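You operate a simulated robot arm through the tools that you are given. There is no shell and no other tool. Be economical: measure what you need, move in short steps, check, and stop when the job is done.

The job below is to be done with a simulated two-armed robot. You get a single attempt, and the scene is never put back.

Task
Hold the green shell clamp and turn the liner's stripe into line.
Fine: line the stripe up with the shell's; hold the clamp to pull the yellow liner plug off first, push the plug back on after; the shell stays in the clamp.

The check looks at the end state, three seconds after you hand in, the way a careful person would. Anything else that was tipped, shoved, dropped, spilled or broken makes it a failure.

Robot
Two 7-joint arms with two-finger parallel grippers on one trunk, on a base that drives. Base frame: it is fixed to the floor where the robot stands at the start and does not move with it; the origin is under the middle of the robot, x ahead of it, y to its left, z up. Readings come in mm, degrees, newtons and seconds.
The left shoulder is at the start at [50, 168, 1207], the right one opposite. With the tool pointing down near the work surface each hand reaches from about 200 to 660 mm from the robot's upright axis, wherever it stands, measured 20 degrees to its own side. Places, roughly: green shell clamp socket [500, 100, 900]; plain black liner (5x5x19 cm) [500, 100, 1000]; plain black liner mouth [500, 100, 1100]; plywood bench top [700, -400, 900]; yellow band shell bore [500, 100, 1100]. Payload 1.57 kg a hand.
Tool frame (each hand has its own): the origin (TCP) lies between the finger pads and is the grasp point; the fingertips stand 30 mm ahead of it; z points along the fingers, y is the line along which they close. The gripper opens to 80 mm. The fingers are 17 mm wide and 12 mm thick; the gripper's body (40 by 82 mm) begins 80 mm behind the TCP.
Orientation is told as [roll, pitch, yaw] about the base's x, y, z axes, in that order, counted from this pose: with the fingers straight down and closing along the base's y, the tool's x points along the base's -x, its y along +y and its z along -z.

Tools
- The arms move only by the tool servo_tool. It takes "left_series", "right_series" or both (then of equal length, played together; a hand with none holds still); each is one flat list of numbers, 7 for each row, row after row: the shift along the tool's x, y, z in units of 40 mm (1.0 is 40 mm), then the turn, a rotation vector about the tool's x, y, z in units of 4 degrees (1.0 is 4 degrees), then the gripper command, from -1 (fully open) to 1 (shut), values between in proportion. In form: [tx, ty, tz, rx, ry, rz, gripper, tx, ty, tz, rx, ry, rz, gripper, ...]. A call has 1 to 20 rows; each row shifts and turns the commanded pose from where the row before left it, along the tool's axes as they then stand. A call with a number of a shift or a turn outside -1 to 1 is refused whole. A row lasts 0.2 s, in which the tool goes at most 50 mm and 8.6 degrees; a call with a longer step from one row to the next is refused whole, and so is a gripper value outside its range. A pose out of reach is approached as far as the arm can. The call stops where the force on the tool passes 40 N (or 10 N more than at its start, if that is more) or the arm is blocked; 0.2 s more then pass. Each finger travels about 45 mm/s and halts on what it meets, pressing with about 34 N; the grip force reading is that of the motor and also rises with nothing between the fingers. The clock runs only during rows and for 0.2 s after the last one: add rows that do not move to give the fingers time. The reply holds the time, the measured pose of the TCP, the force on the tool along the base axes, the opening and the grip force, in the units named above and with some noise, with the torque about the TCP (base axes, N m) and any sound that the robot's microphone picked up.
- Cameras (640 x 400 px; columns grow to the right, rows downward): "scene" is now at [135.2, 5.6, 1444.1]; the picture's right is [-0.08, -1.00, 0.00], its down [-0.44, 0.04, -0.90] and it looks along [0.89, -0.07, -0.44] (base axes); focal length 214 px, centre (320, 200). "left" rides on the left gripper at [72, 7, -122] in its tool frame; the picture's right is [-0.09, 1.00, 0.00], its down [-0.84, -0.08, -0.54] and it looks along [-0.54, -0.05, 0.84] (tool axes); focal length 238 px, centre (320, 200). "right" rides on the right gripper at [72, -6, -122] in its tool frame; the picture's right is [0.09, 1.00, 0.00], its down [-0.84, 0.08, -0.54] and it looks along [-0.54, 0.05, 0.84] (tool axes); focal length 238 px, centre (320, 200). There is no depth. A picture from a camera that has moved, and an enlarged one, comes with that camera's place and axes in the base frame and with its lens. The place of the scene camera against the robot may be out by one fixed shift of up to 25 mm in any direction.
- camera(camera): a new picture of that camera. The clock stands still meanwhile.
- lift_body(by): slides the trunk up (or, below 0, down) by that many mm; the arms and the scene camera ride with it, the base frame stays. It gives what a move gives, with no picture.
- drive_base(legs): drives the robot by 1 to 6 legs, each [ahead, left, turn to the left] in mm, mm and degrees, along the robot's own axes; the way and the turn of a leg run together, so that a leg with both is an arc; at most 1500 mm and 180 degrees a leg. The arms and the cameras ride along, it lands a little off, and it stops where it bumps. It gives what a move gives.
- turn_head(pan, tilt): turns the head with the scene camera to pan (to the left, within 80 degrees either way) and tilt (down, from -29 to 69), counted from straight ahead of the robot. It gives what a move gives.
- enlarge(camera, box): a new picture of the part [left, top, right, bottom] of that camera's present view, enlarged. The clock stands still meanwhile.
- hand_in(): hands the job in; it is judged then, once.

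Go step by step. Nothing tells you exact positions but the pictures and the camera data: compare them with the known pose of the tool, close in by small moves and look again before you grip or let go. The budget is 120 turns and 108 pictures, counting those below and the enlarged ones. Unless the task says otherwise, let go and move clear before handing in, and close with one line.

The tools are called after "Request:" as name(argument=value, ...) on one line, values as JSON. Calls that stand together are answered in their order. servo_tool: Moves the arms, as the interface text tells. Its arguments: {"type":"object","properties":{"left_series":{"type":"array","items":{"type":"number"}},"right_series":{"type":"array","items":{"type":"number"}}},"required":[]} The other tools are called the same way: lift_body (by) slides the trunk up or down; drive_base (legs) drives the base; turn_head (pan, tilt) turns the head that bears the scene camera; camera (camera) takes a picture; enlarge (camera, box) takes an enlarged picture of a part of a camera's view; hand_in () hands the job in.

At the start:

```text
t: 0.0
left_tool_pos: [379.8, 157.9, 1296.4]
left_tool_rot: [-0.1, 0.0, 0.1]
left_contact_force: [-0.5, -0.3, 0.6]
left_ft_torque: [0.02, -0.02, 0.04]
left_grip_width: 80.2
left_grasp_force: 0.2
right_tool_pos: [314.4, -149.7, 1375.1]
right_tool_rot: [0.1, -0.1, 0.0]
right_contact_force: [0.2, 0.1, -0.2]
right_ft_torque: [0.02, 0.03, 0.0]
right_grip_width: 80.1
right_grasp_force: 0.2
trunk travel left (down, up): [-375.0, 68.0]
robot x, y, heading: [2.9, -0.6, 0.1]
head pan, tilt: [-4.7, 26.2]
```

scene: 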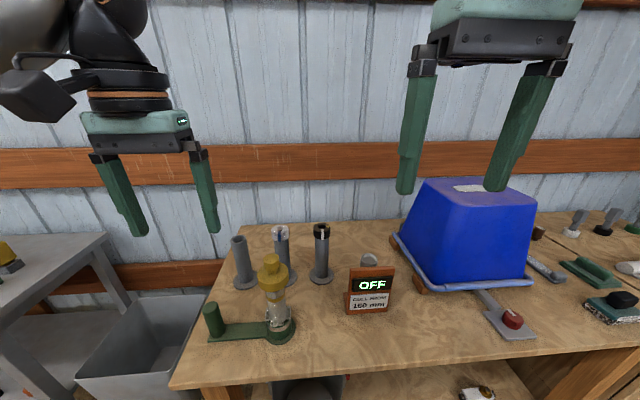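
right: 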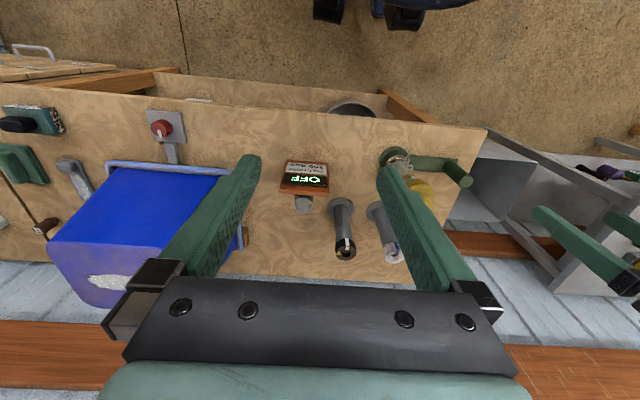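
left: 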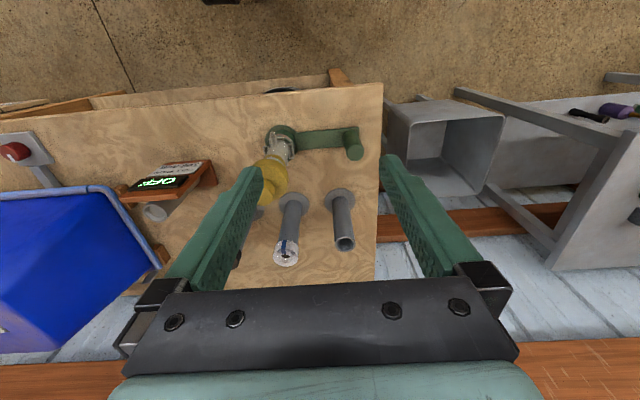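

I see a green clamp with a handle at its left, a shell with a yellow plug in it, and stands behind. I look closer first.

Request:
enlarge(camera="scene", box=[190, 210, 350, 350])

Request:
enlarge(camera="left", box=[220, 90, 380, 280])

Request:
enlarge(camera="scene", box=[330, 250, 410, 320])

```text
2.86 times, centred on (270, 280) of scene
camera zoom: at [135.2, 5.6, 1444.1], right [-0.08, -1.0, 0.0], down [-0.44, 0.04, -0.9], along [0.89, -0.07, -0.44], focal length 613 px, centre (463, -29)
```

zoom: 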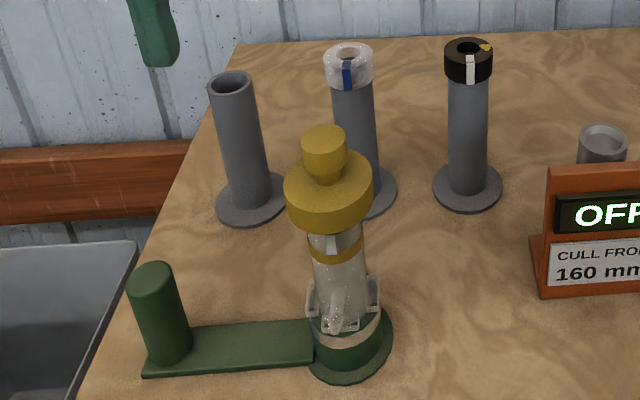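

```text
2.11 times, centred on (300, 185) of left
camera zoom: at [307.3, 164.7, 1418.5], right [0.09, 1.0, 0.0], down [0.84, -0.08, 0.54], along [0.54, -0.05, -0.84], focal length 502 px, centre (362, 232)
```

zoom: 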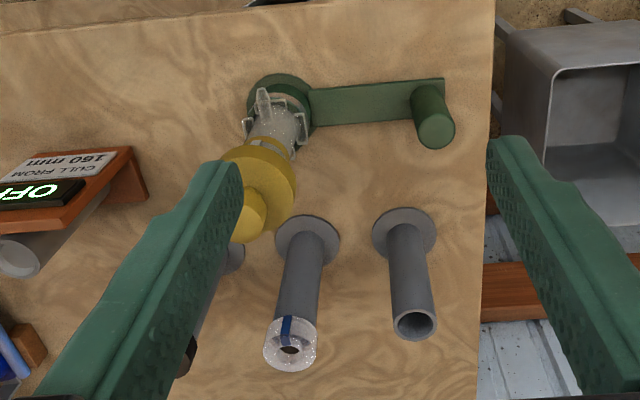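

```text
5.71 times, centred on (370, 285) of scene
camera zoom: at [135.2, 5.6, 1444.1], right [-0.08, -1.0, 0.0], down [-0.44, 0.04, -0.9], along [0.89, -0.07, -0.44], focal length 1226 px, centre (34, -286)
```

zoom: 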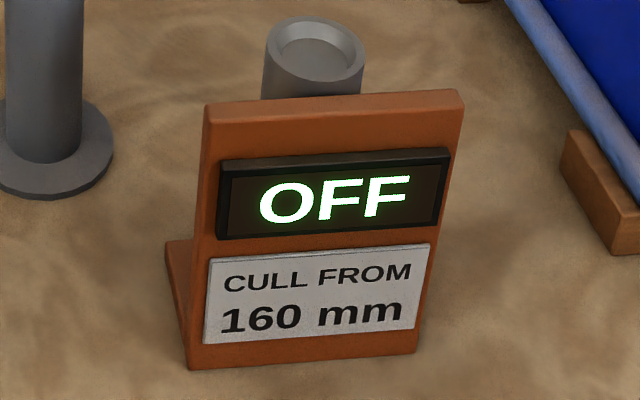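

The clamp axis comes out near (473, 66), its handle post near (483, 216) with its top around z 990, and the plug knob near z 1135. I move the left hand above the handle and look again.

Request:
servo_tool(left_series=[-0.43, 0.24, 0.86, 0, 0, 0, -1, -0.43, 0.24, 0.86, 0, 0, 0, -1, -0.43, 0.24, 0.86, 0, 0, 0, -1, -0.43, 0.24, 0.86, 0, 0, 0, -1, -0.43, 0.24, 0.86, 0, 0, 0, -1, -0.43, 0.24, 0.86, 0, 0, 0, -1])

Request:
camera(camera="left")

Request:
camera(camera="scene")

```text
t: 1.4
left_tool_pos: [482.0, 214.2, 1091.4]
left_tool_rot: [-0.1, -0.1, 0.1]
left_contact_force: [-0.4, -0.3, 0.3]
left_ft_torque: [0.01, 0.0, 0.02]
left_grip_width: 80.0
left_grasp_force: 0.1
right_tool_pos: [313.9, -150.0, 1374.6]
right_tool_rot: [-0.1, 0.0, -0.1]
right_contact_force: [0.6, 0.2, 0.8]
right_ft_torque: [-0.02, 0.01, -0.03]
right_grip_width: 80.0
right_grasp_force: 0.0
trunk travel left (down, up): [-375.0, 68.0]
robot x, y, heading: [2.1, -1.0, 0.0]
head pan, tilt: [-4.7, 26.2]
```

```text
101 pictures are left
camera left: at [410.1, 222.1, 1211.7], right [0.09, 1.0, 0.0], down [0.84, -0.07, 0.54], along [0.54, -0.05, -0.84], focal length 238 px, centre (320, 200)
```

left: 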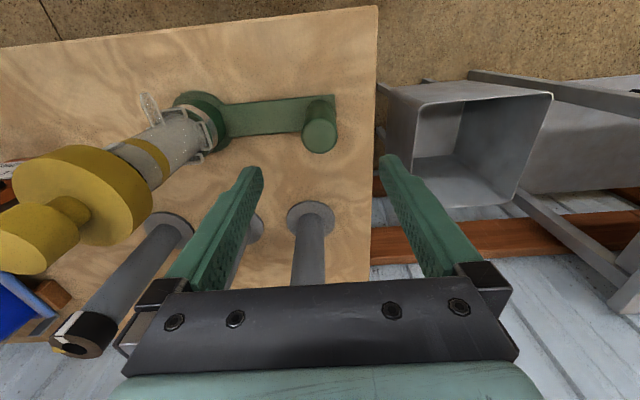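

```text
100 pictures are left
camera scene: at [135.7, 5.9, 1444.1], right [-0.08, -1.0, 0.0], down [-0.44, 0.04, -0.9], along [0.89, -0.07, -0.44], focal length 214 px, centre (320, 200)
```

scene: 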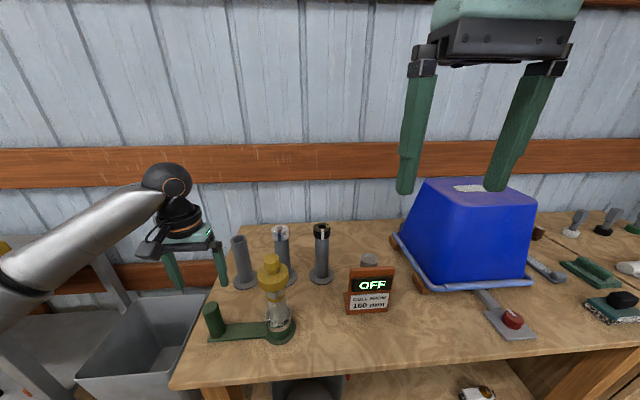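

The handle post is about 32 mm thick at (482, 215) with its top at z 990, right under the left hand. Before gripping I bring the right hand high above the plug to check its reach.

Request:
servo_tool(right_series=[-0.49, 0.675, 0.3, 0, 0, 0, -1, -0.49, 0.675, 0.3, 0, 0, 0, -1, -0.49, 0.675, 0.3, 0, 0, 0, -1, -0.49, 0.675, 0.3, 0, 0, 0, -1, -0.49, 0.675, 0.3, 0, 0, 0, -1, -0.49, 0.675, 0.3, 0, 0, 0, -1, -0.49, 0.675, 0.3, 0, 0, 0, -1, -0.49, 0.675, 0.3, 0, 0, 0, -1])

Request:
camera(camera="right")

Request:
camera(camera="scene")

```text
t: 3.2
left_tool_pos: [481.6, 214.5, 1090.5]
left_tool_rot: [0.0, 0.0, 0.1]
left_contact_force: [0.2, -0.7, 0.1]
left_ft_torque: [0.02, 0.02, 0.0]
left_grip_width: 80.1
left_grasp_force: 0.1
right_tool_pos: [467.3, 62.8, 1271.9]
right_tool_rot: [0.1, 0.0, 0.1]
right_contact_force: [-0.3, 0.5, -1.3]
right_ft_torque: [0.01, 0.02, 0.02]
right_grip_width: 79.7
right_grasp_force: 0.0
right hand out of reach, approached as far as the arm can: row 8
trunk travel left (down, up): [-375.0, 68.0]
robot x, y, heading: [-3.0, -2.4, -0.2]
head pan, tilt: [-4.7, 26.2]
```

```text
99 pictures are left
camera right: at [396.0, 54.8, 1393.7], right [-0.09, 1.0, 0.0], down [0.84, 0.08, 0.54], along [0.54, 0.05, -0.84], focal length 238 px, centre (320, 200)
```

right: 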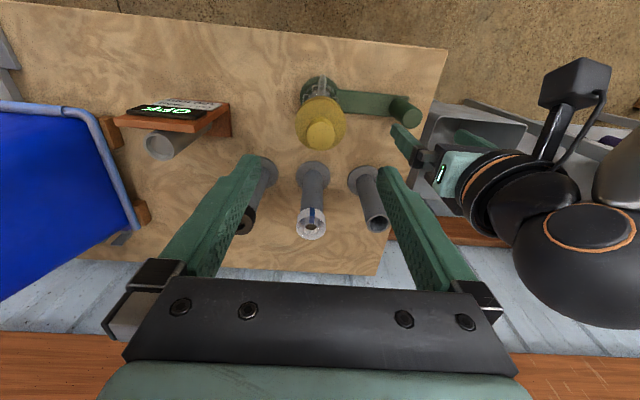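

```text
98 pictures are left
camera scene: at [135.4, 5.4, 1444.1], right [-0.08, -1.0, 0.0], down [-0.44, 0.04, -0.9], along [0.89, -0.07, -0.44], focal length 214 px, centre (320, 200)
```

scene: 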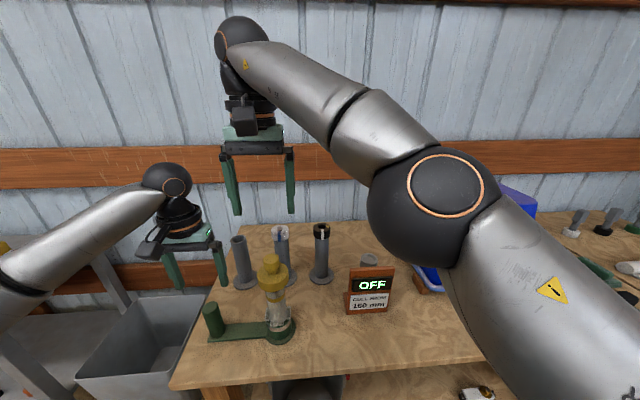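

The right arm is at its limit here, so I drive the base 100 mm to the left; both hands are high enough to clear everything.

Request:
drive_base(legs=[[0, 100, 0]])

Request:
camera(camera="right")

Request:
camera(camera="left")

```text
t: 4.8
left_tool_pos: [483.0, 315.1, 1091.2]
left_tool_rot: [0.0, 0.1, 0.0]
left_contact_force: [-0.2, 0.3, -0.4]
left_ft_torque: [0.0, -0.03, 0.01]
left_grip_width: 79.9
left_grasp_force: 0.1
right_tool_pos: [468.1, 162.3, 1270.1]
right_tool_rot: [-0.1, 0.0, -0.1]
right_contact_force: [0.3, -0.1, -0.9]
right_ft_torque: [-0.01, 0.0, -0.02]
right_grip_width: 80.1
right_grasp_force: 0.1
trunk travel left (down, up): [-375.0, 68.0]
robot x, y, heading: [4.8, 97.7, -0.3]
head pan, tilt: [-4.7, 26.2]
```

```text
97 pictures are left
camera right: at [395.6, 156.7, 1392.9], right [-0.09, 1.0, 0.0], down [0.84, 0.08, 0.54], along [0.54, 0.05, -0.84], focal length 238 px, centre (320, 200)
```

right: 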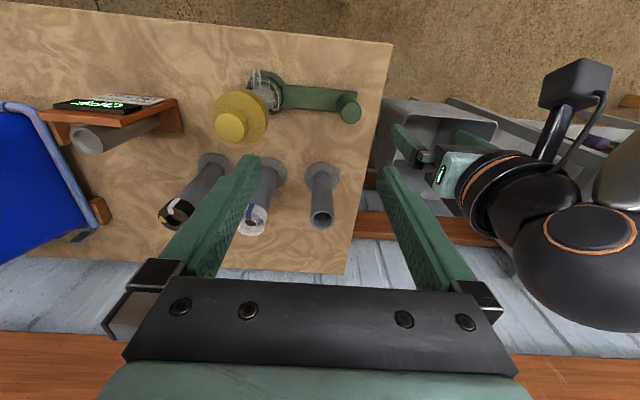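

```text
96 pictures are left
camera left: at [409.8, 322.2, 1212.2], right [0.09, 1.0, 0.0], down [0.84, -0.08, 0.54], along [0.54, -0.05, -0.84], focal length 238 px, centre (320, 200)
```

left: 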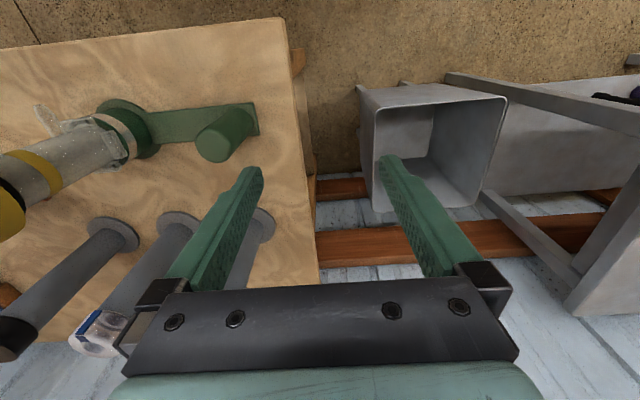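

Knob top sits near (477, 64, 1128) and about 35 mm across. I bring the left hand back over the handle and the right hand over the knob.

Request:
servo_tool(left_series=[0, -0.84, 0, 0, 0, 0, -1, 0, -0.84, 0, 0, 0, 0, -1, 0, -0.84, 0, 0, 0, 0, -1, 0, 0, 0.6, 0, 0, 0, -1], right_series=[-0.06, -0.82, 0.3, 0, 0, 0, -1, -0.06, -0.82, 0.3, 0, 0, 0, -1, -0.06, -0.82, 0.4, 0, 0, 0, -1, 0, 0, 0, 0, 0, 0, -1])

Request:
camera(camera="left")

Request:
camera(camera="right")

Request:
camera(camera="scene")

```text
t: 5.8
left_tool_pos: [481.7, 215.9, 1066.1]
left_tool_rot: [0.0, 0.0, 0.1]
left_contact_force: [-0.1, -0.7, 0.1]
left_ft_torque: [0.01, 0.02, -0.02]
left_grip_width: 80.0
left_grasp_force: 0.2
right_tool_pos: [475.5, 66.3, 1231.1]
right_tool_rot: [0.0, -0.1, -0.1]
right_contact_force: [-0.5, 0.4, 1.0]
right_ft_torque: [-0.04, 0.03, 0.02]
right_grip_width: 80.0
right_grasp_force: 0.0
trunk travel left (down, up): [-375.0, 68.0]
robot x, y, heading: [1.9, 98.6, -0.1]
head pan, tilt: [-4.7, 26.2]
```

```text
95 pictures are left
camera left: at [410.0, 222.3, 1188.0], right [0.09, 1.0, 0.0], down [0.84, -0.07, 0.54], along [0.54, -0.05, -0.84], focal length 238 px, centre (320, 200)
```

left: 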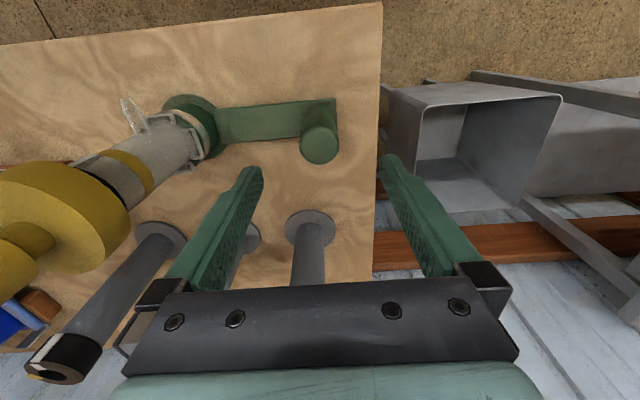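

```text
94 pictures are left
camera right: at [402.6, 59.4, 1353.0], right [-0.09, 1.0, 0.0], down [0.84, 0.08, 0.54], along [0.54, 0.05, -0.84], focal length 238 px, centre (320, 200)
```

right: 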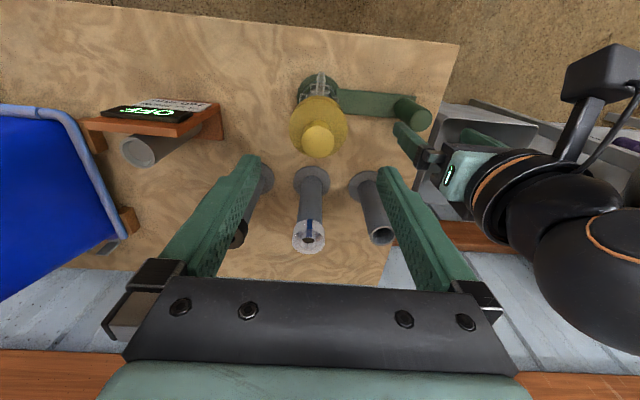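

```text
93 pictures are left
camera scene: at [135.2, 107.6, 1444.2], right [-0.08, -1.0, 0.0], down [-0.44, 0.04, -0.9], along [0.89, -0.07, -0.44], focal length 214 px, centre (320, 200)
```

scene: 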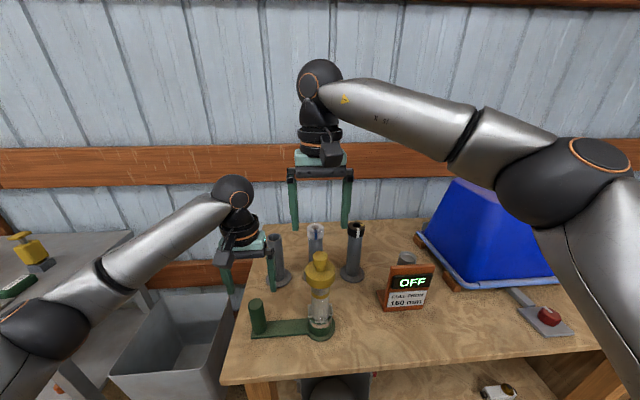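

Both hands are aligned. I lower the left hand onto the handle and close it.

Request:
servo_tool(left_series=[0.02, 0, 0.65, 0, 0, 0, -1, 0, 0, 0.65, 0, 0, 0, -1, 0, 0, 0.65, 0, 0, 0, -1, 0, 0, 0.65, 0, 0, 0, -1, 0, 0, 0, 0, 0, 0, 1, 0, 0, 0, 0, 0, 0, 1, 0, 0, 0, 0, 0, 0, 1, 0, 0, 0, 0, 0, 0, 1, 0, 0, 0, 0, 0, 0, 1])

Request:
camera(camera="right")

Request:
camera(camera="left")

```text
t: 7.8
left_tool_pos: [481.2, 214.9, 961.5]
left_tool_rot: [0.0, 0.0, 0.0]
left_contact_force: [0.7, -0.5, -0.1]
left_ft_torque: [0.43, -0.05, 0.01]
left_grip_width: 33.4
left_grasp_force: 34.5
right_tool_pos: [474.5, 65.6, 1230.6]
right_tool_rot: [0.1, 0.0, -0.1]
right_contact_force: [0.3, 0.0, 0.3]
right_ft_torque: [0.0, -0.02, -0.01]
right_grip_width: 80.0
right_grasp_force: 0.0
trunk travel left (down, up): [-375.0, 68.0]
robot x, y, heading: [0.3, 101.1, -0.1]
head pan, tilt: [-4.7, 26.2]
```

```text
92 pictures are left
camera right: at [402.9, 58.0, 1353.1], right [-0.09, 1.0, 0.0], down [0.84, 0.08, 0.54], along [0.54, 0.05, -0.84], focal length 238 px, centre (320, 200)
```

right: 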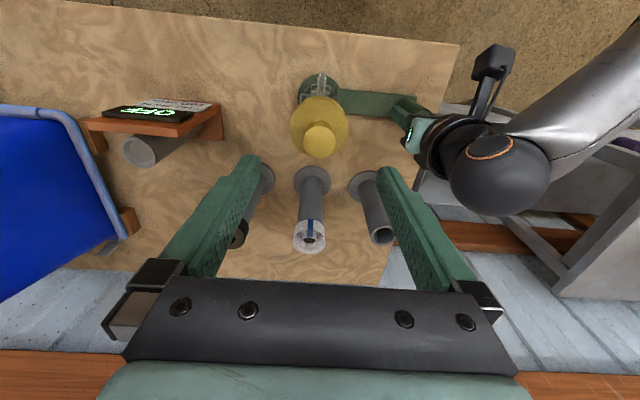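

```text
91 pictures are left
camera left: at [409.3, 221.6, 1083.7], right [0.09, 1.0, 0.0], down [0.84, -0.08, 0.54], along [0.54, -0.05, -0.84], focal length 238 px, centre (320, 200)
```

left: 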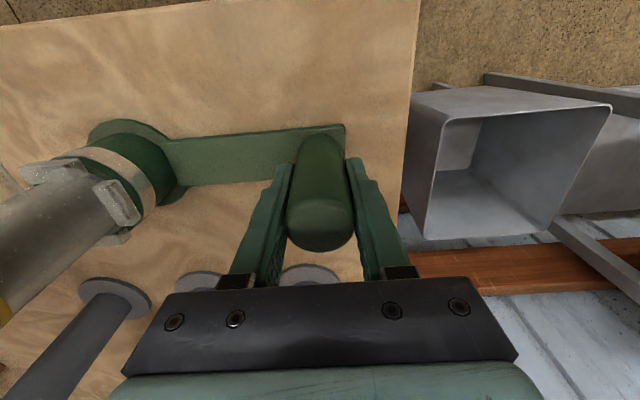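

The clamp is held. Now the right hand goes down towards the knob, stopping a little high to look.

Request:
servo_tool(right_series=[-0.09, 0, 0.55, 0, 0, 0, -1, 0, 0, 0.55, 0, 0, 0, -1, 0, 0, 0.55, 0, 0, 0, -1, 0, 0, 0.5, 0, 0, 0, -1])

Request:
camera(camera="right")

Request:
enlarge(camera="scene", box=[220, 190, 420, 350])

```text
t: 8.8
left_tool_pos: [481.1, 215.1, 962.6]
left_tool_rot: [0.0, 0.0, -0.1]
left_contact_force: [0.4, -1.0, -2.5]
left_ft_torque: [0.59, 0.0, 0.02]
left_grip_width: 33.1
left_grasp_force: 33.9
right_tool_pos: [477.1, 65.5, 1143.5]
right_tool_rot: [0.0, -0.1, -0.1]
right_contact_force: [0.0, -0.5, -0.3]
right_ft_torque: [0.04, -0.03, -0.02]
right_grip_width: 80.1
right_grasp_force: 0.0
trunk travel left (down, up): [-375.0, 68.0]
robot x, y, heading: [1.4, 106.9, -0.3]
head pan, tilt: [-4.7, 26.2]
```

```text
90 pictures are left
camera right: at [406.2, 58.2, 1266.6], right [-0.09, 1.0, 0.0], down [0.84, 0.08, 0.54], along [0.54, 0.05, -0.84], focal length 238 px, centre (320, 200)
```

right: 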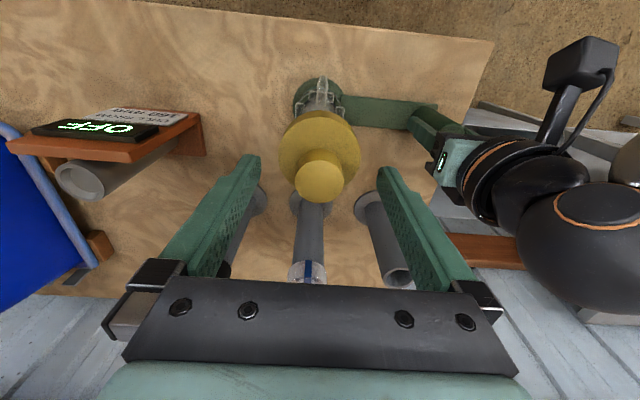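

```text
2.50 times, centred on (320, 270) of scene
camera zoom: at [135.5, 106.1, 1444.1], right [-0.08, -1.0, 0.0], down [-0.44, 0.04, -0.9], along [0.89, -0.07, -0.44], focal length 536 px, centre (320, 25)
```

zoom: 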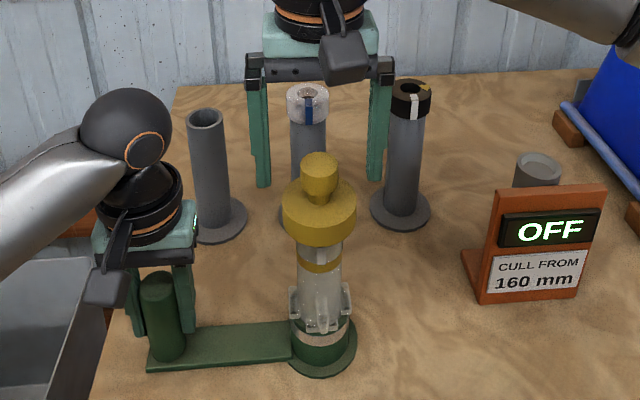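

The knob is centred under the hand. I go down 17 mm and close on it.

Request:
servo_tool(right_series=[-0.04, 0, 0.22, 0, 0, 0, -1, 0, 0, 0.22, 0, 0, 0, -1, 0, 0, 0, 0, 0, 0, 1, 0, 0, 0, 0, 0, 0, 1, 0, 0, 0, 0, 0, 0, 1, 0, 0, 0, 0, 0, 0, 1, 0, 0, 0, 0, 0, 0, 1])

Request:
camera(camera="right")

Request:
enlarge(camera="scene", box=[270, 220, 370, 350])

```text
t: 10.3
left_tool_pos: [481.4, 215.0, 961.2]
left_tool_rot: [-0.2, 0.1, 0.0]
left_contact_force: [-0.7, 0.2, -0.2]
left_ft_torque: [0.43, -0.03, -0.02]
left_grip_width: 33.3
left_grasp_force: 34.0
right_tool_pos: [479.8, 64.5, 1127.8]
right_tool_rot: [0.1, 0.0, -0.1]
right_contact_force: [0.1, -0.5, 0.8]
right_ft_torque: [0.02, -0.01, -0.02]
right_grip_width: 29.8
right_grasp_force: 32.6
trunk travel left (down, up): [-375.0, 68.0]
robot x, y, heading: [0.8, 97.9, -0.0]
head pan, tilt: [-4.7, 26.2]
```

```text
88 pictures are left
camera right: at [407.7, 58.3, 1249.1], right [-0.09, 1.0, 0.0], down [0.84, 0.08, 0.54], along [0.54, 0.05, -0.84], focal length 238 px, centre (320, 200)
```

right: 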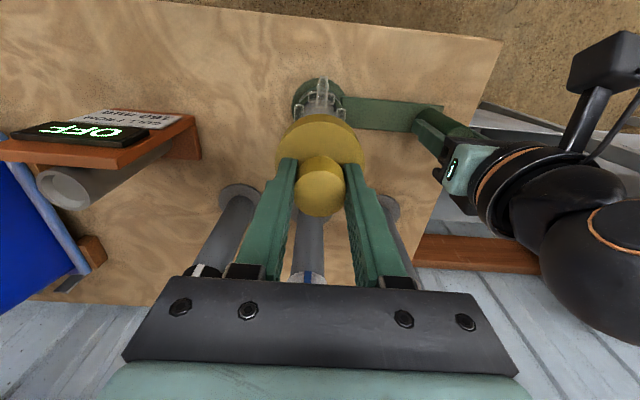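

```text
3.08 times, centred on (320, 285) of scene
camera zoom: at [135.4, 106.1, 1444.1], right [-0.08, -1.0, 0.0], down [-0.44, 0.04, -0.9], along [0.89, -0.07, -0.44], focal length 660 px, centre (320, -62)
```

zoom: 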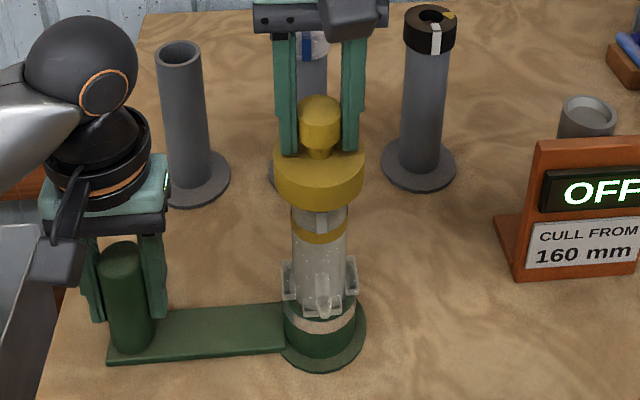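

The knob is gripped at 30 mm. Now I pull straight up in small steps while the left hand holds the clamp.

Request:
servo_tool(right_series=[0, 0, -0.1, 0, 0, 0, 1, 0, 0, -0.1, 0, 0, 0, 1, 0, 0, -0.1, 0, 0, 0, 1, 0, 0, -0.1, 0, 0, 0, 1, 0, 0, -0.1, 0, 0, 0, 1])

Request:
enlarge(camera="scene", box=[270, 220, 370, 350])

```text
t: 11.6
left_tool_pos: [480.9, 215.2, 963.1]
left_tool_rot: [0.0, -0.1, -0.1]
left_contact_force: [0.3, 0.9, -0.3]
left_ft_torque: [0.4, -0.02, -0.03]
left_grip_width: 33.2
left_grasp_force: 33.6
right_tool_pos: [479.4, 65.6, 1148.7]
right_tool_rot: [0.1, -0.1, 0.0]
right_contact_force: [0.0, -0.4, 0.0]
right_ft_torque: [0.02, 0.02, -0.02]
right_grip_width: 29.7
right_grasp_force: 34.0
trunk travel left (down, up): [-375.0, 68.0]
robot x, y, heading: [1.2, 99.2, -0.2]
head pan, tilt: [-4.7, 26.2]
```

```text
3.08 times, centred on (320, 285) of scene
camera zoom: at [135.3, 106.1, 1444.1], right [-0.08, -1.0, 0.0], down [-0.44, 0.04, -0.9], along [0.89, -0.07, -0.44], focal length 660 px, centre (320, -62)
```

zoom: 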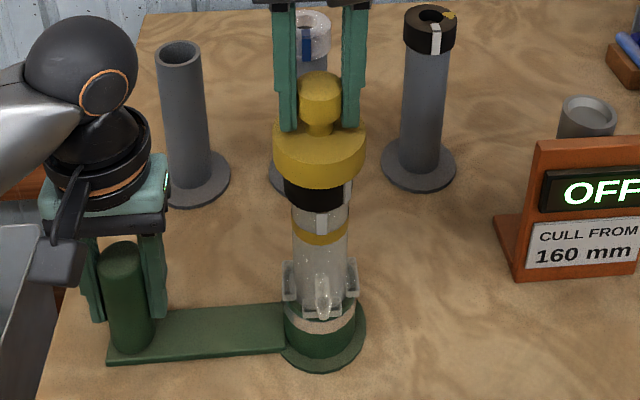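

The plug rose 20 mm and a black liner collar with a white stripe shows, turned to the right of the shell's stripe. I lift on.

Request:
servo_tool(right_series=[0, 0, -0.2, 0, 0, 0, 1, 0, 0, -0.2, 0, 0, 0, 1, 0, 0, -0.2, 0, 0, 0, 1, 0, 0, -0.2, 0, 0, 0, 1, 0, 0, -0.2, 0, 0, 0, 1])

Request:
enlarge(camera="scene", box=[270, 190, 370, 350])

```text
t: 12.8
left_tool_pos: [481.3, 214.6, 963.2]
left_tool_rot: [-0.1, 0.0, 0.0]
left_contact_force: [1.1, 1.6, 0.7]
left_ft_torque: [0.59, -0.01, 0.02]
left_grip_width: 33.2
left_grasp_force: 34.4
right_tool_pos: [479.2, 65.3, 1186.1]
right_tool_rot: [0.1, 0.0, -0.1]
right_contact_force: [0.5, 0.3, 0.4]
right_ft_torque: [-0.01, -0.04, 0.01]
right_grip_width: 29.5
right_grasp_force: 34.0
trunk travel left (down, up): [-375.0, 68.0]
robot x, y, heading: [2.3, 98.8, 0.2]
head pan, tilt: [-4.7, 26.2]
```

```text
2.50 times, centred on (320, 270) of scene
camera zoom: at [135.3, 106.1, 1444.1], right [-0.08, -1.0, 0.0], down [-0.44, 0.04, -0.9], along [0.89, -0.07, -0.44], focal length 536 px, centre (320, 25)
```

zoom: 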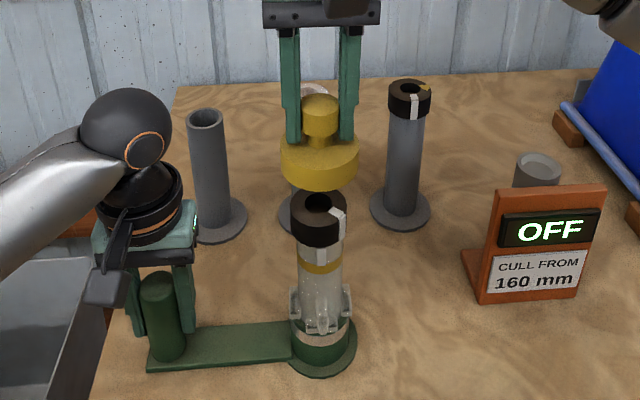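

The plug is off and the liner stayed in place. I carry the plug to the free bench spot in front-right of the clamp, around (430, -30), and go down partway to check.

Request:
servo_tool(right_series=[0, 0, -0.5, 0, 0, 0, 1, 0.3, -0.6, 0, 0, 0, 0, 1, 0.3, -0.6, 0, 0, 0, 0, 1, 0.3, -0.6, 0, 0, 0, 0, 1, 0.3, -0.6, 0, 0, 0, 0, 1, 0, 0, 0.8, 0, 0, 0, 1, 0, 0, 0.8, 0, 0, 0, 1, 0, 0, 0.8, 0, 0, 0, 1, 0, 0, 0.8, 0, 0, 0, 1, 0, 0, 0.8, 0, 0, 0, 1, 0, 0, 0.5, 0, 0, 0, 1])

Request:
camera(camera="scene")

Request:
camera(camera="right")

Request:
camera(camera="left")

```text
t: 15.2
left_tool_pos: [481.0, 214.1, 961.9]
left_tool_rot: [0.0, 0.0, 0.0]
left_contact_force: [-0.5, 0.1, -0.3]
left_ft_torque: [0.44, 0.06, 0.01]
left_grip_width: 33.0
left_grasp_force: 34.3
right_tool_pos: [430.9, -31.8, 1026.3]
right_tool_rot: [0.1, 0.0, 0.0]
right_contact_force: [0.2, -0.3, -1.2]
right_ft_torque: [0.0, -0.02, 0.02]
right_grip_width: 29.7
right_grasp_force: 33.9
trunk travel left (down, up): [-375.0, 68.0]
robot x, y, heading: [-1.3, 98.7, -0.2]
head pan, tilt: [-4.7, 26.2]
```

```text
84 pictures are left
camera scene: at [135.2, 106.0, 1444.2], right [-0.08, -1.0, 0.0], down [-0.44, 0.04, -0.9], along [0.89, -0.07, -0.44], focal length 214 px, centre (320, 200)
```

scene: 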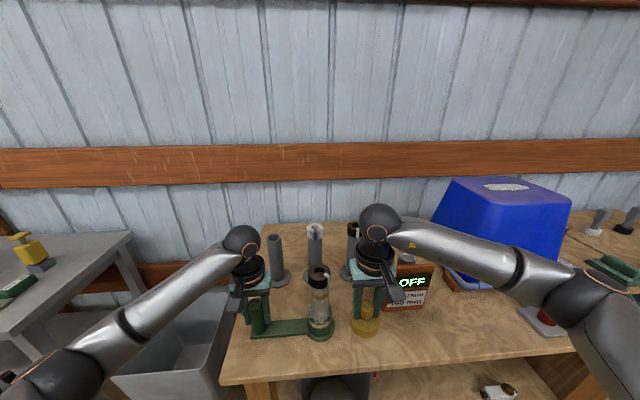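

```text
83 pictures are left
camera right: at [359.6, -38.1, 1147.9], right [-0.09, 1.0, 0.0], down [0.84, 0.08, 0.54], along [0.54, 0.05, -0.84], focal length 238 px, centre (320, 200)
```

right: 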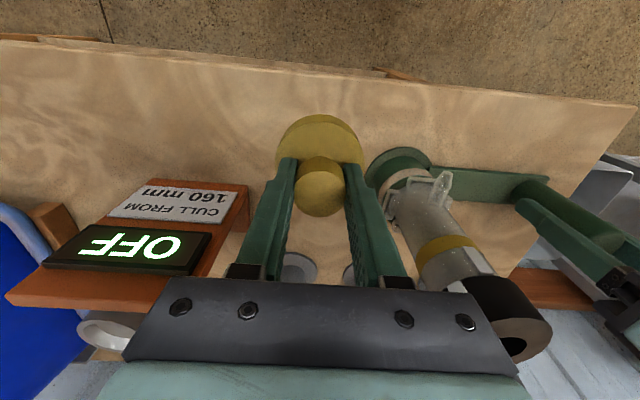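

```text
82 pictures are left
camera left: at [409.2, 221.6, 1083.9], right [0.09, 1.0, 0.0], down [0.84, -0.08, 0.54], along [0.54, -0.05, -0.84], focal length 238 px, centre (320, 200)
```

left: 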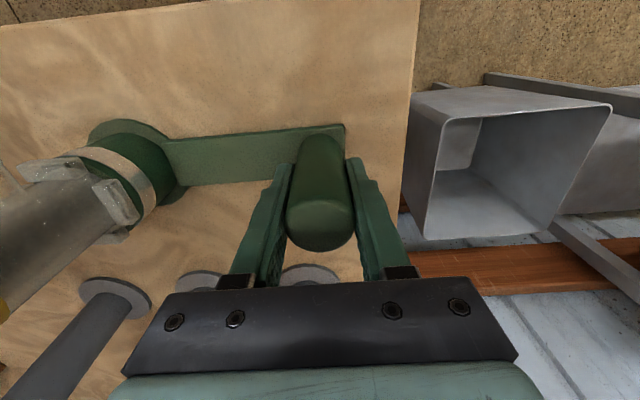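

The spot is clear of both clamp and sign. I lower further, the last part in small steps until it touches.

Request:
servo_tool(right_series=[0, 0, 0.5, 0, 0, 0, 1, 0, 0, 0.5, 0, 0, 0, 1, 0, 0, 0.08, 0, 0, 0, 1, 0, 0, 0.08, 0, 0, 0, 1, 0, 0, 0.08, 0, 0, 0, 1, 0, 0, 0.08, 0, 0, 0, 1, 0, 0, 0.08, 0, 0, 0, 1])

Request:
enlarge(camera="scene", box=[290, 250, 450, 360])

```text
t: 16.8
left_tool_pos: [481.6, 215.4, 962.8]
left_tool_rot: [0.0, 0.1, 0.0]
left_contact_force: [0.7, -0.3, 0.1]
left_ft_torque: [0.44, -0.02, 0.04]
left_grip_width: 33.3
left_grasp_force: 33.8
right_tool_pos: [430.5, -30.8, 970.1]
right_tool_rot: [0.1, 0.0, -0.1]
right_contact_force: [-0.4, 0.2, 0.1]
right_ft_torque: [-0.01, -0.02, -0.03]
right_grip_width: 29.4
right_grasp_force: 34.7
trunk travel left (down, up): [-375.0, 68.0]
robot x, y, heading: [1.9, 102.2, -0.0]
head pan, tilt: [-4.7, 26.2]
```

```text
3.64 times, centred on (370, 305) of scene
camera zoom: at [135.3, 106.1, 1444.1], right [-0.08, -1.0, 0.0], down [-0.44, 0.04, -0.9], along [0.89, -0.07, -0.44], focal length 780 px, centre (138, -182)
```

zoom: 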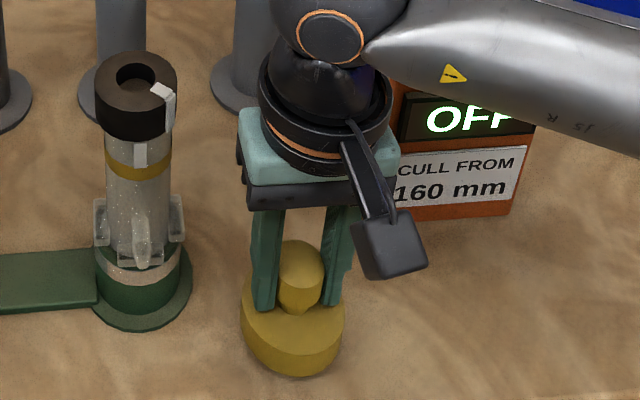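

Not yet touching; I keep going in 2 mm steps.

Request:
servo_tool(right_series=[0, 0, 0.05, 0, 0, 0, 1, 0, 0, 0.05, 0, 0, 0, 1, 0, 0, 0.05, 0, 0, 0, 1, 0, 0, 0.05, 0, 0, 0, 1, 0, 0, 0.05, 0, 0, 0, 1, 0, 0, 0.05, 0, 0, 0, 1])

Request:
enlarge(camera="scene", box=[330, 290, 410, 350])

```text
t: 18.1
left_tool_pos: [482.6, 215.2, 961.6]
left_tool_rot: [-0.1, 0.0, 0.0]
left_contact_force: [-0.2, 0.8, 1.7]
left_ft_torque: [0.49, -0.01, -0.01]
left_grip_width: 33.3
left_grasp_force: 34.3
right_tool_pos: [430.4, -31.6, 958.3]
right_tool_rot: [0.1, 0.0, -0.1]
right_contact_force: [0.3, -0.6, -0.5]
right_ft_torque: [-0.03, -0.01, 0.01]
right_grip_width: 29.7
right_grasp_force: 33.9
trunk travel left (down, up): [-375.0, 68.0]
robot x, y, heading: [-0.7, 102.8, -0.2]
head pan, tilt: [-4.7, 26.2]
```

```text
6.67 times, centred on (370, 320) of scene
camera zoom: at [135.2, 106.1, 1444.1], right [-0.08, -1.0, 0.0], down [-0.44, 0.04, -0.9], along [0.89, -0.07, -0.44], focal length 1430 px, centre (-13, -600)
```

zoom: 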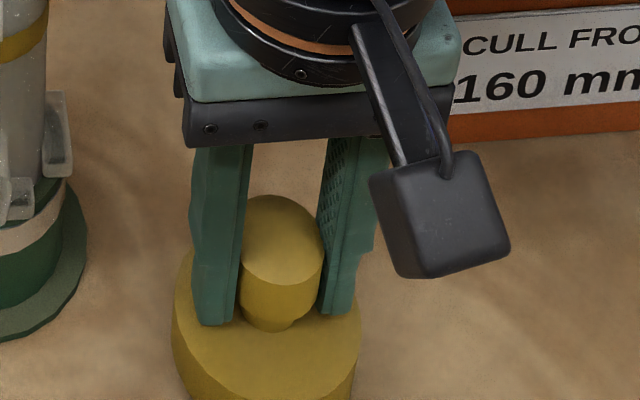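

Still free; I continue down in small steps.

Request:
servo_tool(right_series=[0, 0, 0.05, 0, 0, 0, 1, 0, 0, 0.05, 0, 0, 0, 1, 0, 0, 0.05, 0, 0, 0, 1, 0, 0, 0.05, 0, 0, 0, 1, 0, 0, 0.05, 0, 0, 0, 1])

Request:
enlarge(camera="scene", box=[330, 300, 410, 360])

```text
t: 19.4
left_tool_pos: [481.0, 214.0, 964.9]
left_tool_rot: [0.0, -0.1, 0.0]
left_contact_force: [0.4, 0.2, -0.9]
left_ft_torque: [0.29, 0.0, 0.03]
left_grip_width: 33.1
left_grasp_force: 34.0
right_tool_pos: [431.8, -30.1, 953.2]
right_tool_rot: [0.2, -0.5, -0.2]
right_contact_force: [-1.2, -4.4, 35.5]
right_ft_torque: [-0.23, 0.04, -0.03]
right_grip_width: 29.6
right_grasp_force: 34.3
trunk travel left (down, up): [-375.0, 68.0]
robot x, y, heading: [-3.1, 102.9, -0.0]
head pan, tilt: [-4.7, 26.2]
```

```text
6.67 times, centred on (370, 330) of scene
camera zoom: at [132.4, 106.4, 1444.7], right [-0.08, -1.0, 0.0], down [-0.44, 0.04, -0.9], along [0.9, -0.07, -0.44], focal length 1430 px, centre (-13, -667)
```

zoom: 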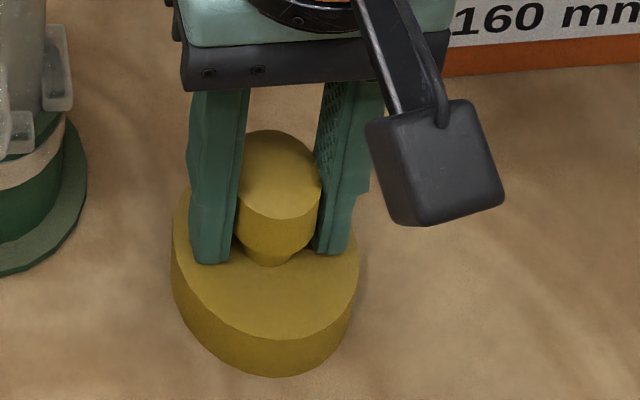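

The plug stands on the bench with the right hand at about z 953. I ease the pressure, open, and go straight up.

Request:
servo_tool(right_series=[0, 0, -0.1, 0, 0, 0, 1, 0, 0, 0, 0, 0, 0, 1, 0, 0, 0, 0, 0, 0, 0.4, 0, 0, 0, 0, 0, 0, -0.2, 0, 0, 0, 0, 0, 0, -0.2, 0, 0, 0, 0, 0, 0, -0.2, 0, 0, 0, 0, 0, 0, -0.2])

Request:
enlarge(camera="scene", box=[290, 250, 450, 360])

```text
t: 20.9
left_tool_pos: [480.9, 215.9, 962.2]
left_tool_rot: [-0.1, 0.1, 0.1]
left_contact_force: [-0.6, 0.4, 0.0]
left_ft_torque: [0.45, 0.06, -0.04]
left_grip_width: 33.2
left_grasp_force: 33.9
right_tool_pos: [430.5, -30.6, 953.2]
right_tool_rot: [0.0, 0.2, -0.1]
right_contact_force: [-2.7, 2.7, 10.4]
right_ft_torque: [0.02, 0.06, -0.02]
right_grip_width: 43.6
right_grasp_force: 0.0
trunk travel left (down, up): [-375.0, 68.0]
robot x, y, heading: [2.2, 102.1, -0.1]
head pan, tilt: [-4.7, 26.2]
```

```text
3.64 times, centred on (370, 305) of scene
camera zoom: at [134.2, 106.8, 1444.2], right [-0.08, -1.0, 0.0], down [-0.44, 0.04, -0.9], along [0.89, -0.07, -0.44], focal length 780 px, centre (138, -182)
```

zoom: 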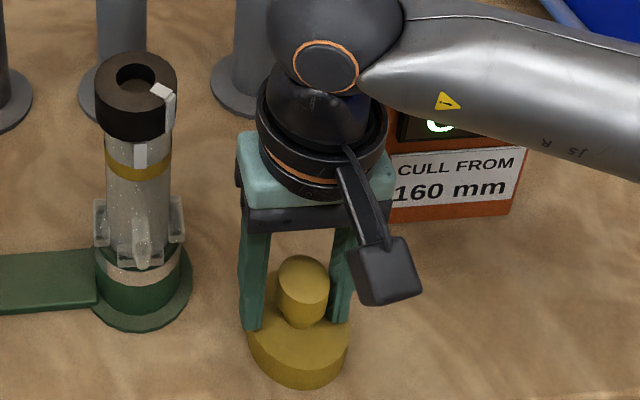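

The plug is released and standing upright. I raise the right hand and bring it above the liner to look down on the stripes.

Request:
servo_tool(right_series=[0, 0, -0.2, 0, 0, 0, -0.2, 0, 0, -0.6, 0, 0, 0, -0.2, 0, 0, -0.9, 0, 0, 0, -0.6, 0, 0, -0.9, 0, 0, 0, -1, 0, 0, -0.9, 0, 0, 0, -1, 0, 0, -0.9, 0, 0, 0, -1, 0, 0, -0.9, 0, 0, 0, -1, 0, 0, -0.9, 0, 0, 0, -1, 0, 0, -0.9, 0, 0, 0, -1, -0.3, 0.6, 0, 0, 0, 0, -1, -0.3, 0.6, 0, 0, 0, 0, -1, -0.3, 0.6, 0, 0, 0, 0, -1, -0.3, 0.6, 0, 0, 0, 0, -1])

Request:
camera(camera="right")

Request:
camera(camera="scene")

```text
t: 23.8
left_tool_pos: [482.1, 214.1, 962.4]
left_tool_rot: [-0.1, 0.0, 0.0]
left_contact_force: [-1.5, 0.6, 1.2]
left_ft_torque: [0.41, 0.05, -0.01]
left_grip_width: 33.0
left_grasp_force: 34.2
right_tool_pos: [478.7, 65.0, 1237.0]
right_tool_rot: [0.1, 0.0, -0.1]
right_contact_force: [0.2, 0.2, 0.0]
right_ft_torque: [-0.01, 0.01, -0.02]
right_grip_width: 80.0
right_grasp_force: 0.0
trunk travel left (down, up): [-375.0, 68.0]
robot x, y, heading: [1.3, 98.4, -0.3]
head pan, tilt: [-4.7, 26.2]
```

```text
77 pictures are left
camera right: at [407.6, 57.8, 1359.2], right [-0.09, 1.0, 0.0], down [0.84, 0.07, 0.54], along [0.54, 0.05, -0.84], focal length 238 px, centre (320, 200)
```

right: 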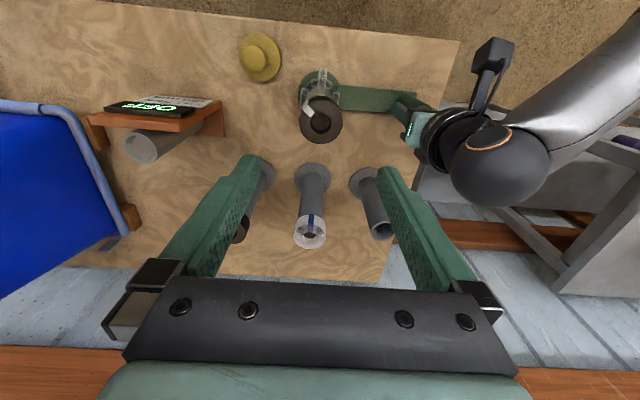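

```text
76 pictures are left
camera scene: at [134.9, 106.4, 1444.2], right [-0.08, -1.0, 0.0], down [-0.44, 0.04, -0.9], along [0.89, -0.07, -0.44], focal length 214 px, centre (320, 200)
```

scene: 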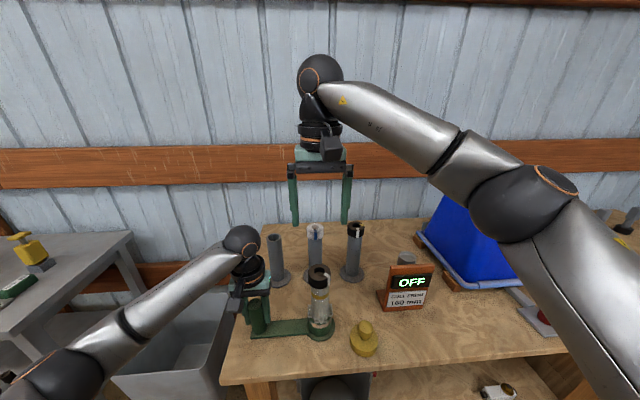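

Request:
enlarge(camera="right", box=[280, 55, 360, 155])

Request:
enlarge(camera="scene", box=[290, 255, 350, 345])

```text
4.00 times, centred on (320, 105) of right
camera zoom: at [407.6, 57.8, 1359.2], right [-0.09, 1.0, 0.0], down [0.84, 0.07, 0.54], along [0.54, 0.05, -0.84], focal length 953 px, centre (320, 580)
```

zoom: 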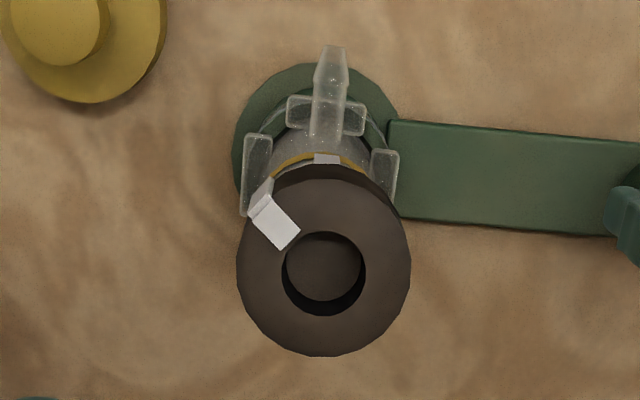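

```text
4.44 times, centred on (320, 300) of scene
camera zoom: at [134.9, 106.4, 1444.2], right [-0.08, -1.0, 0.0], down [-0.44, 0.04, -0.9], along [0.89, -0.07, -0.44], focal length 953 px, centre (320, -244)
```

zoom: 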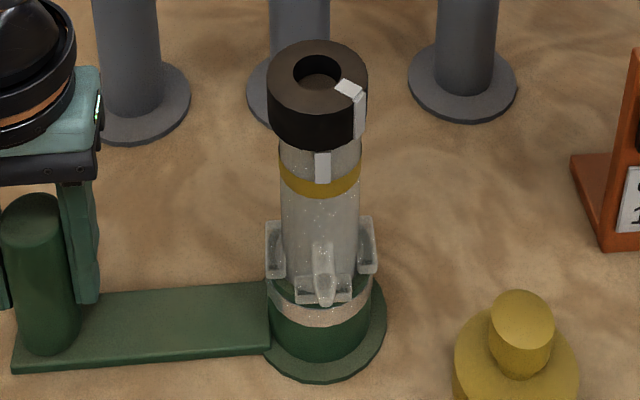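

From the top view the liner collar is centred near (479, 66), top z about 1085, and its stripe sits about 51° from the shell's stripe, which points towards the robot. I pre-turn the right hand by -24° so that the grip avoids the stripe and go down partway.

Request:
servo_tool(right_series=[0, 0, 0, 0, 0, -1, -1, 0, 0, 0, 0, 0, -1, -1, 0, 0, 0, 0, 0, -1, -1, 0, 0, 0, 0, 0, -1, -1, 0, 0, 0, 0, 0, -1, -1, 0, 0, 0, 0, 0, -1, -1, 0, 0, 0.8, 0, 0, 0, -1, 0, 0, 0.8, 0, 0, 0, -1, 0, 0, 0.8, 0, 0, 0, -1])

Request:
camera(camera="right")

Request:
enlarge(camera="scene", box=[270, 205, 370, 345])

```text
t: 25.8
left_tool_pos: [480.1, 214.6, 962.3]
left_tool_rot: [0.0, 0.0, 0.0]
left_contact_force: [0.6, 0.5, 1.3]
left_ft_torque: [0.46, -0.06, -0.04]
left_grip_width: 33.1
left_grasp_force: 33.7
right_tool_pos: [479.4, 64.9, 1140.2]
right_tool_rot: [0.1, 0.0, 23.8]
right_contact_force: [0.9, 0.5, 0.6]
right_ft_torque: [0.02, 0.01, -0.04]
right_grip_width: 80.1
right_grasp_force: 0.1
trunk travel left (down, up): [-375.0, 68.0]
robot x, y, heading: [-2.3, 100.8, 0.1]
head pan, tilt: [-4.7, 26.2]
```

```text
73 pictures are left
camera right: at [417.0, 29.1, 1263.1], right [-0.49, 0.87, 0.0], down [0.73, 0.41, 0.54], along [0.47, 0.27, -0.84], focal length 238 px, centre (320, 200)
```

right: 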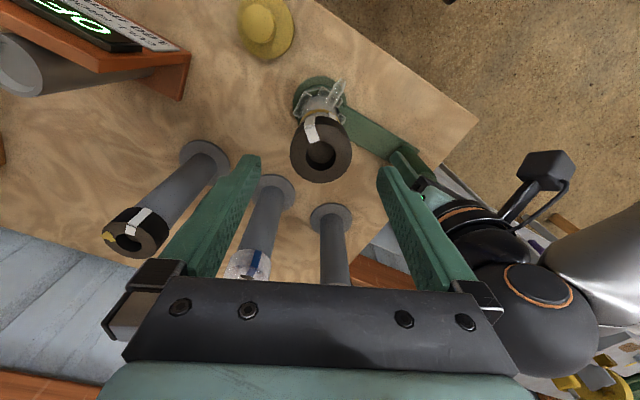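

```text
2.86 times, centred on (320, 275) of scene
camera zoom: at [135.1, 106.1, 1444.2], right [-0.08, -1.0, 0.0], down [-0.44, 0.04, -0.9], along [0.89, -0.07, -0.44], focal length 613 px, centre (320, -14)
```

zoom: 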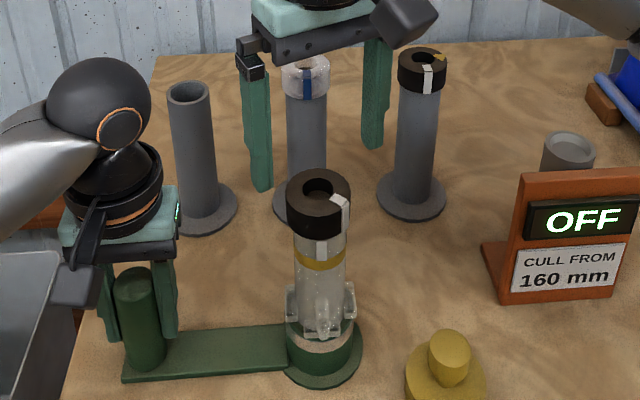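

The liner mouth is centred under the hand at (479, 66). I go down 47 mm and close on the collar.

Request:
servo_tool(right_series=[0, 0, 0.4, 0, 0, 0, -1, 0, 0, 0.4, 0, 0, 0, -1, 0, 0, 0.38, 0, 0, 0, -1, 0, 0, 0, 0, 0, 0, 1, 0, 0, 0, 0, 0, 0, 1, 0, 0, 0, 0, 0, 0, 1, 0, 0, 0, 0, 0, 0, 1])

Request:
camera(camera="right")

Request:
enlarge(camera="scene", box=[270, 225, 370, 345])

```text
t: 27.4
left_tool_pos: [482.7, 213.7, 963.0]
left_tool_rot: [-0.1, -0.1, -0.2]
left_contact_force: [-0.6, 1.0, 2.2]
left_ft_torque: [0.47, -0.05, -0.04]
left_grip_width: 33.3
left_grasp_force: 34.3
right_tool_pos: [479.5, 64.8, 1093.4]
right_tool_rot: [0.0, -0.1, 23.8]
right_contact_force: [0.4, -1.3, 0.1]
right_ft_torque: [-0.01, -0.02, 0.01]
right_grip_width: 48.6
right_grasp_force: 32.5
trunk travel left (down, up): [-375.0, 68.0]
robot x, y, heading: [-1.7, 102.6, 0.0]
head pan, tilt: [-4.7, 26.2]
```

```text
71 pictures are left
camera right: at [416.6, 29.4, 1215.8], right [-0.49, 0.87, 0.0], down [0.73, 0.41, 0.54], along [0.47, 0.27, -0.84], focal length 238 px, centre (320, 200)
```

right: 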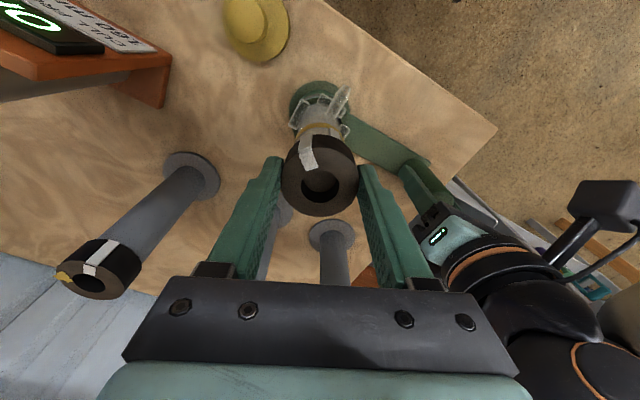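

```text
3.33 times, centred on (320, 285) of scene
camera zoom: at [135.1, 106.1, 1444.1], right [-0.08, -1.0, 0.0], down [-0.44, 0.04, -0.9], along [0.89, -0.07, -0.44], focal length 715 px, centre (320, -83)
```

zoom: 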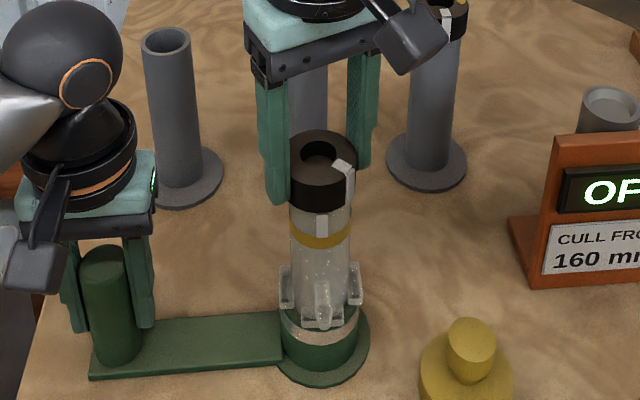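

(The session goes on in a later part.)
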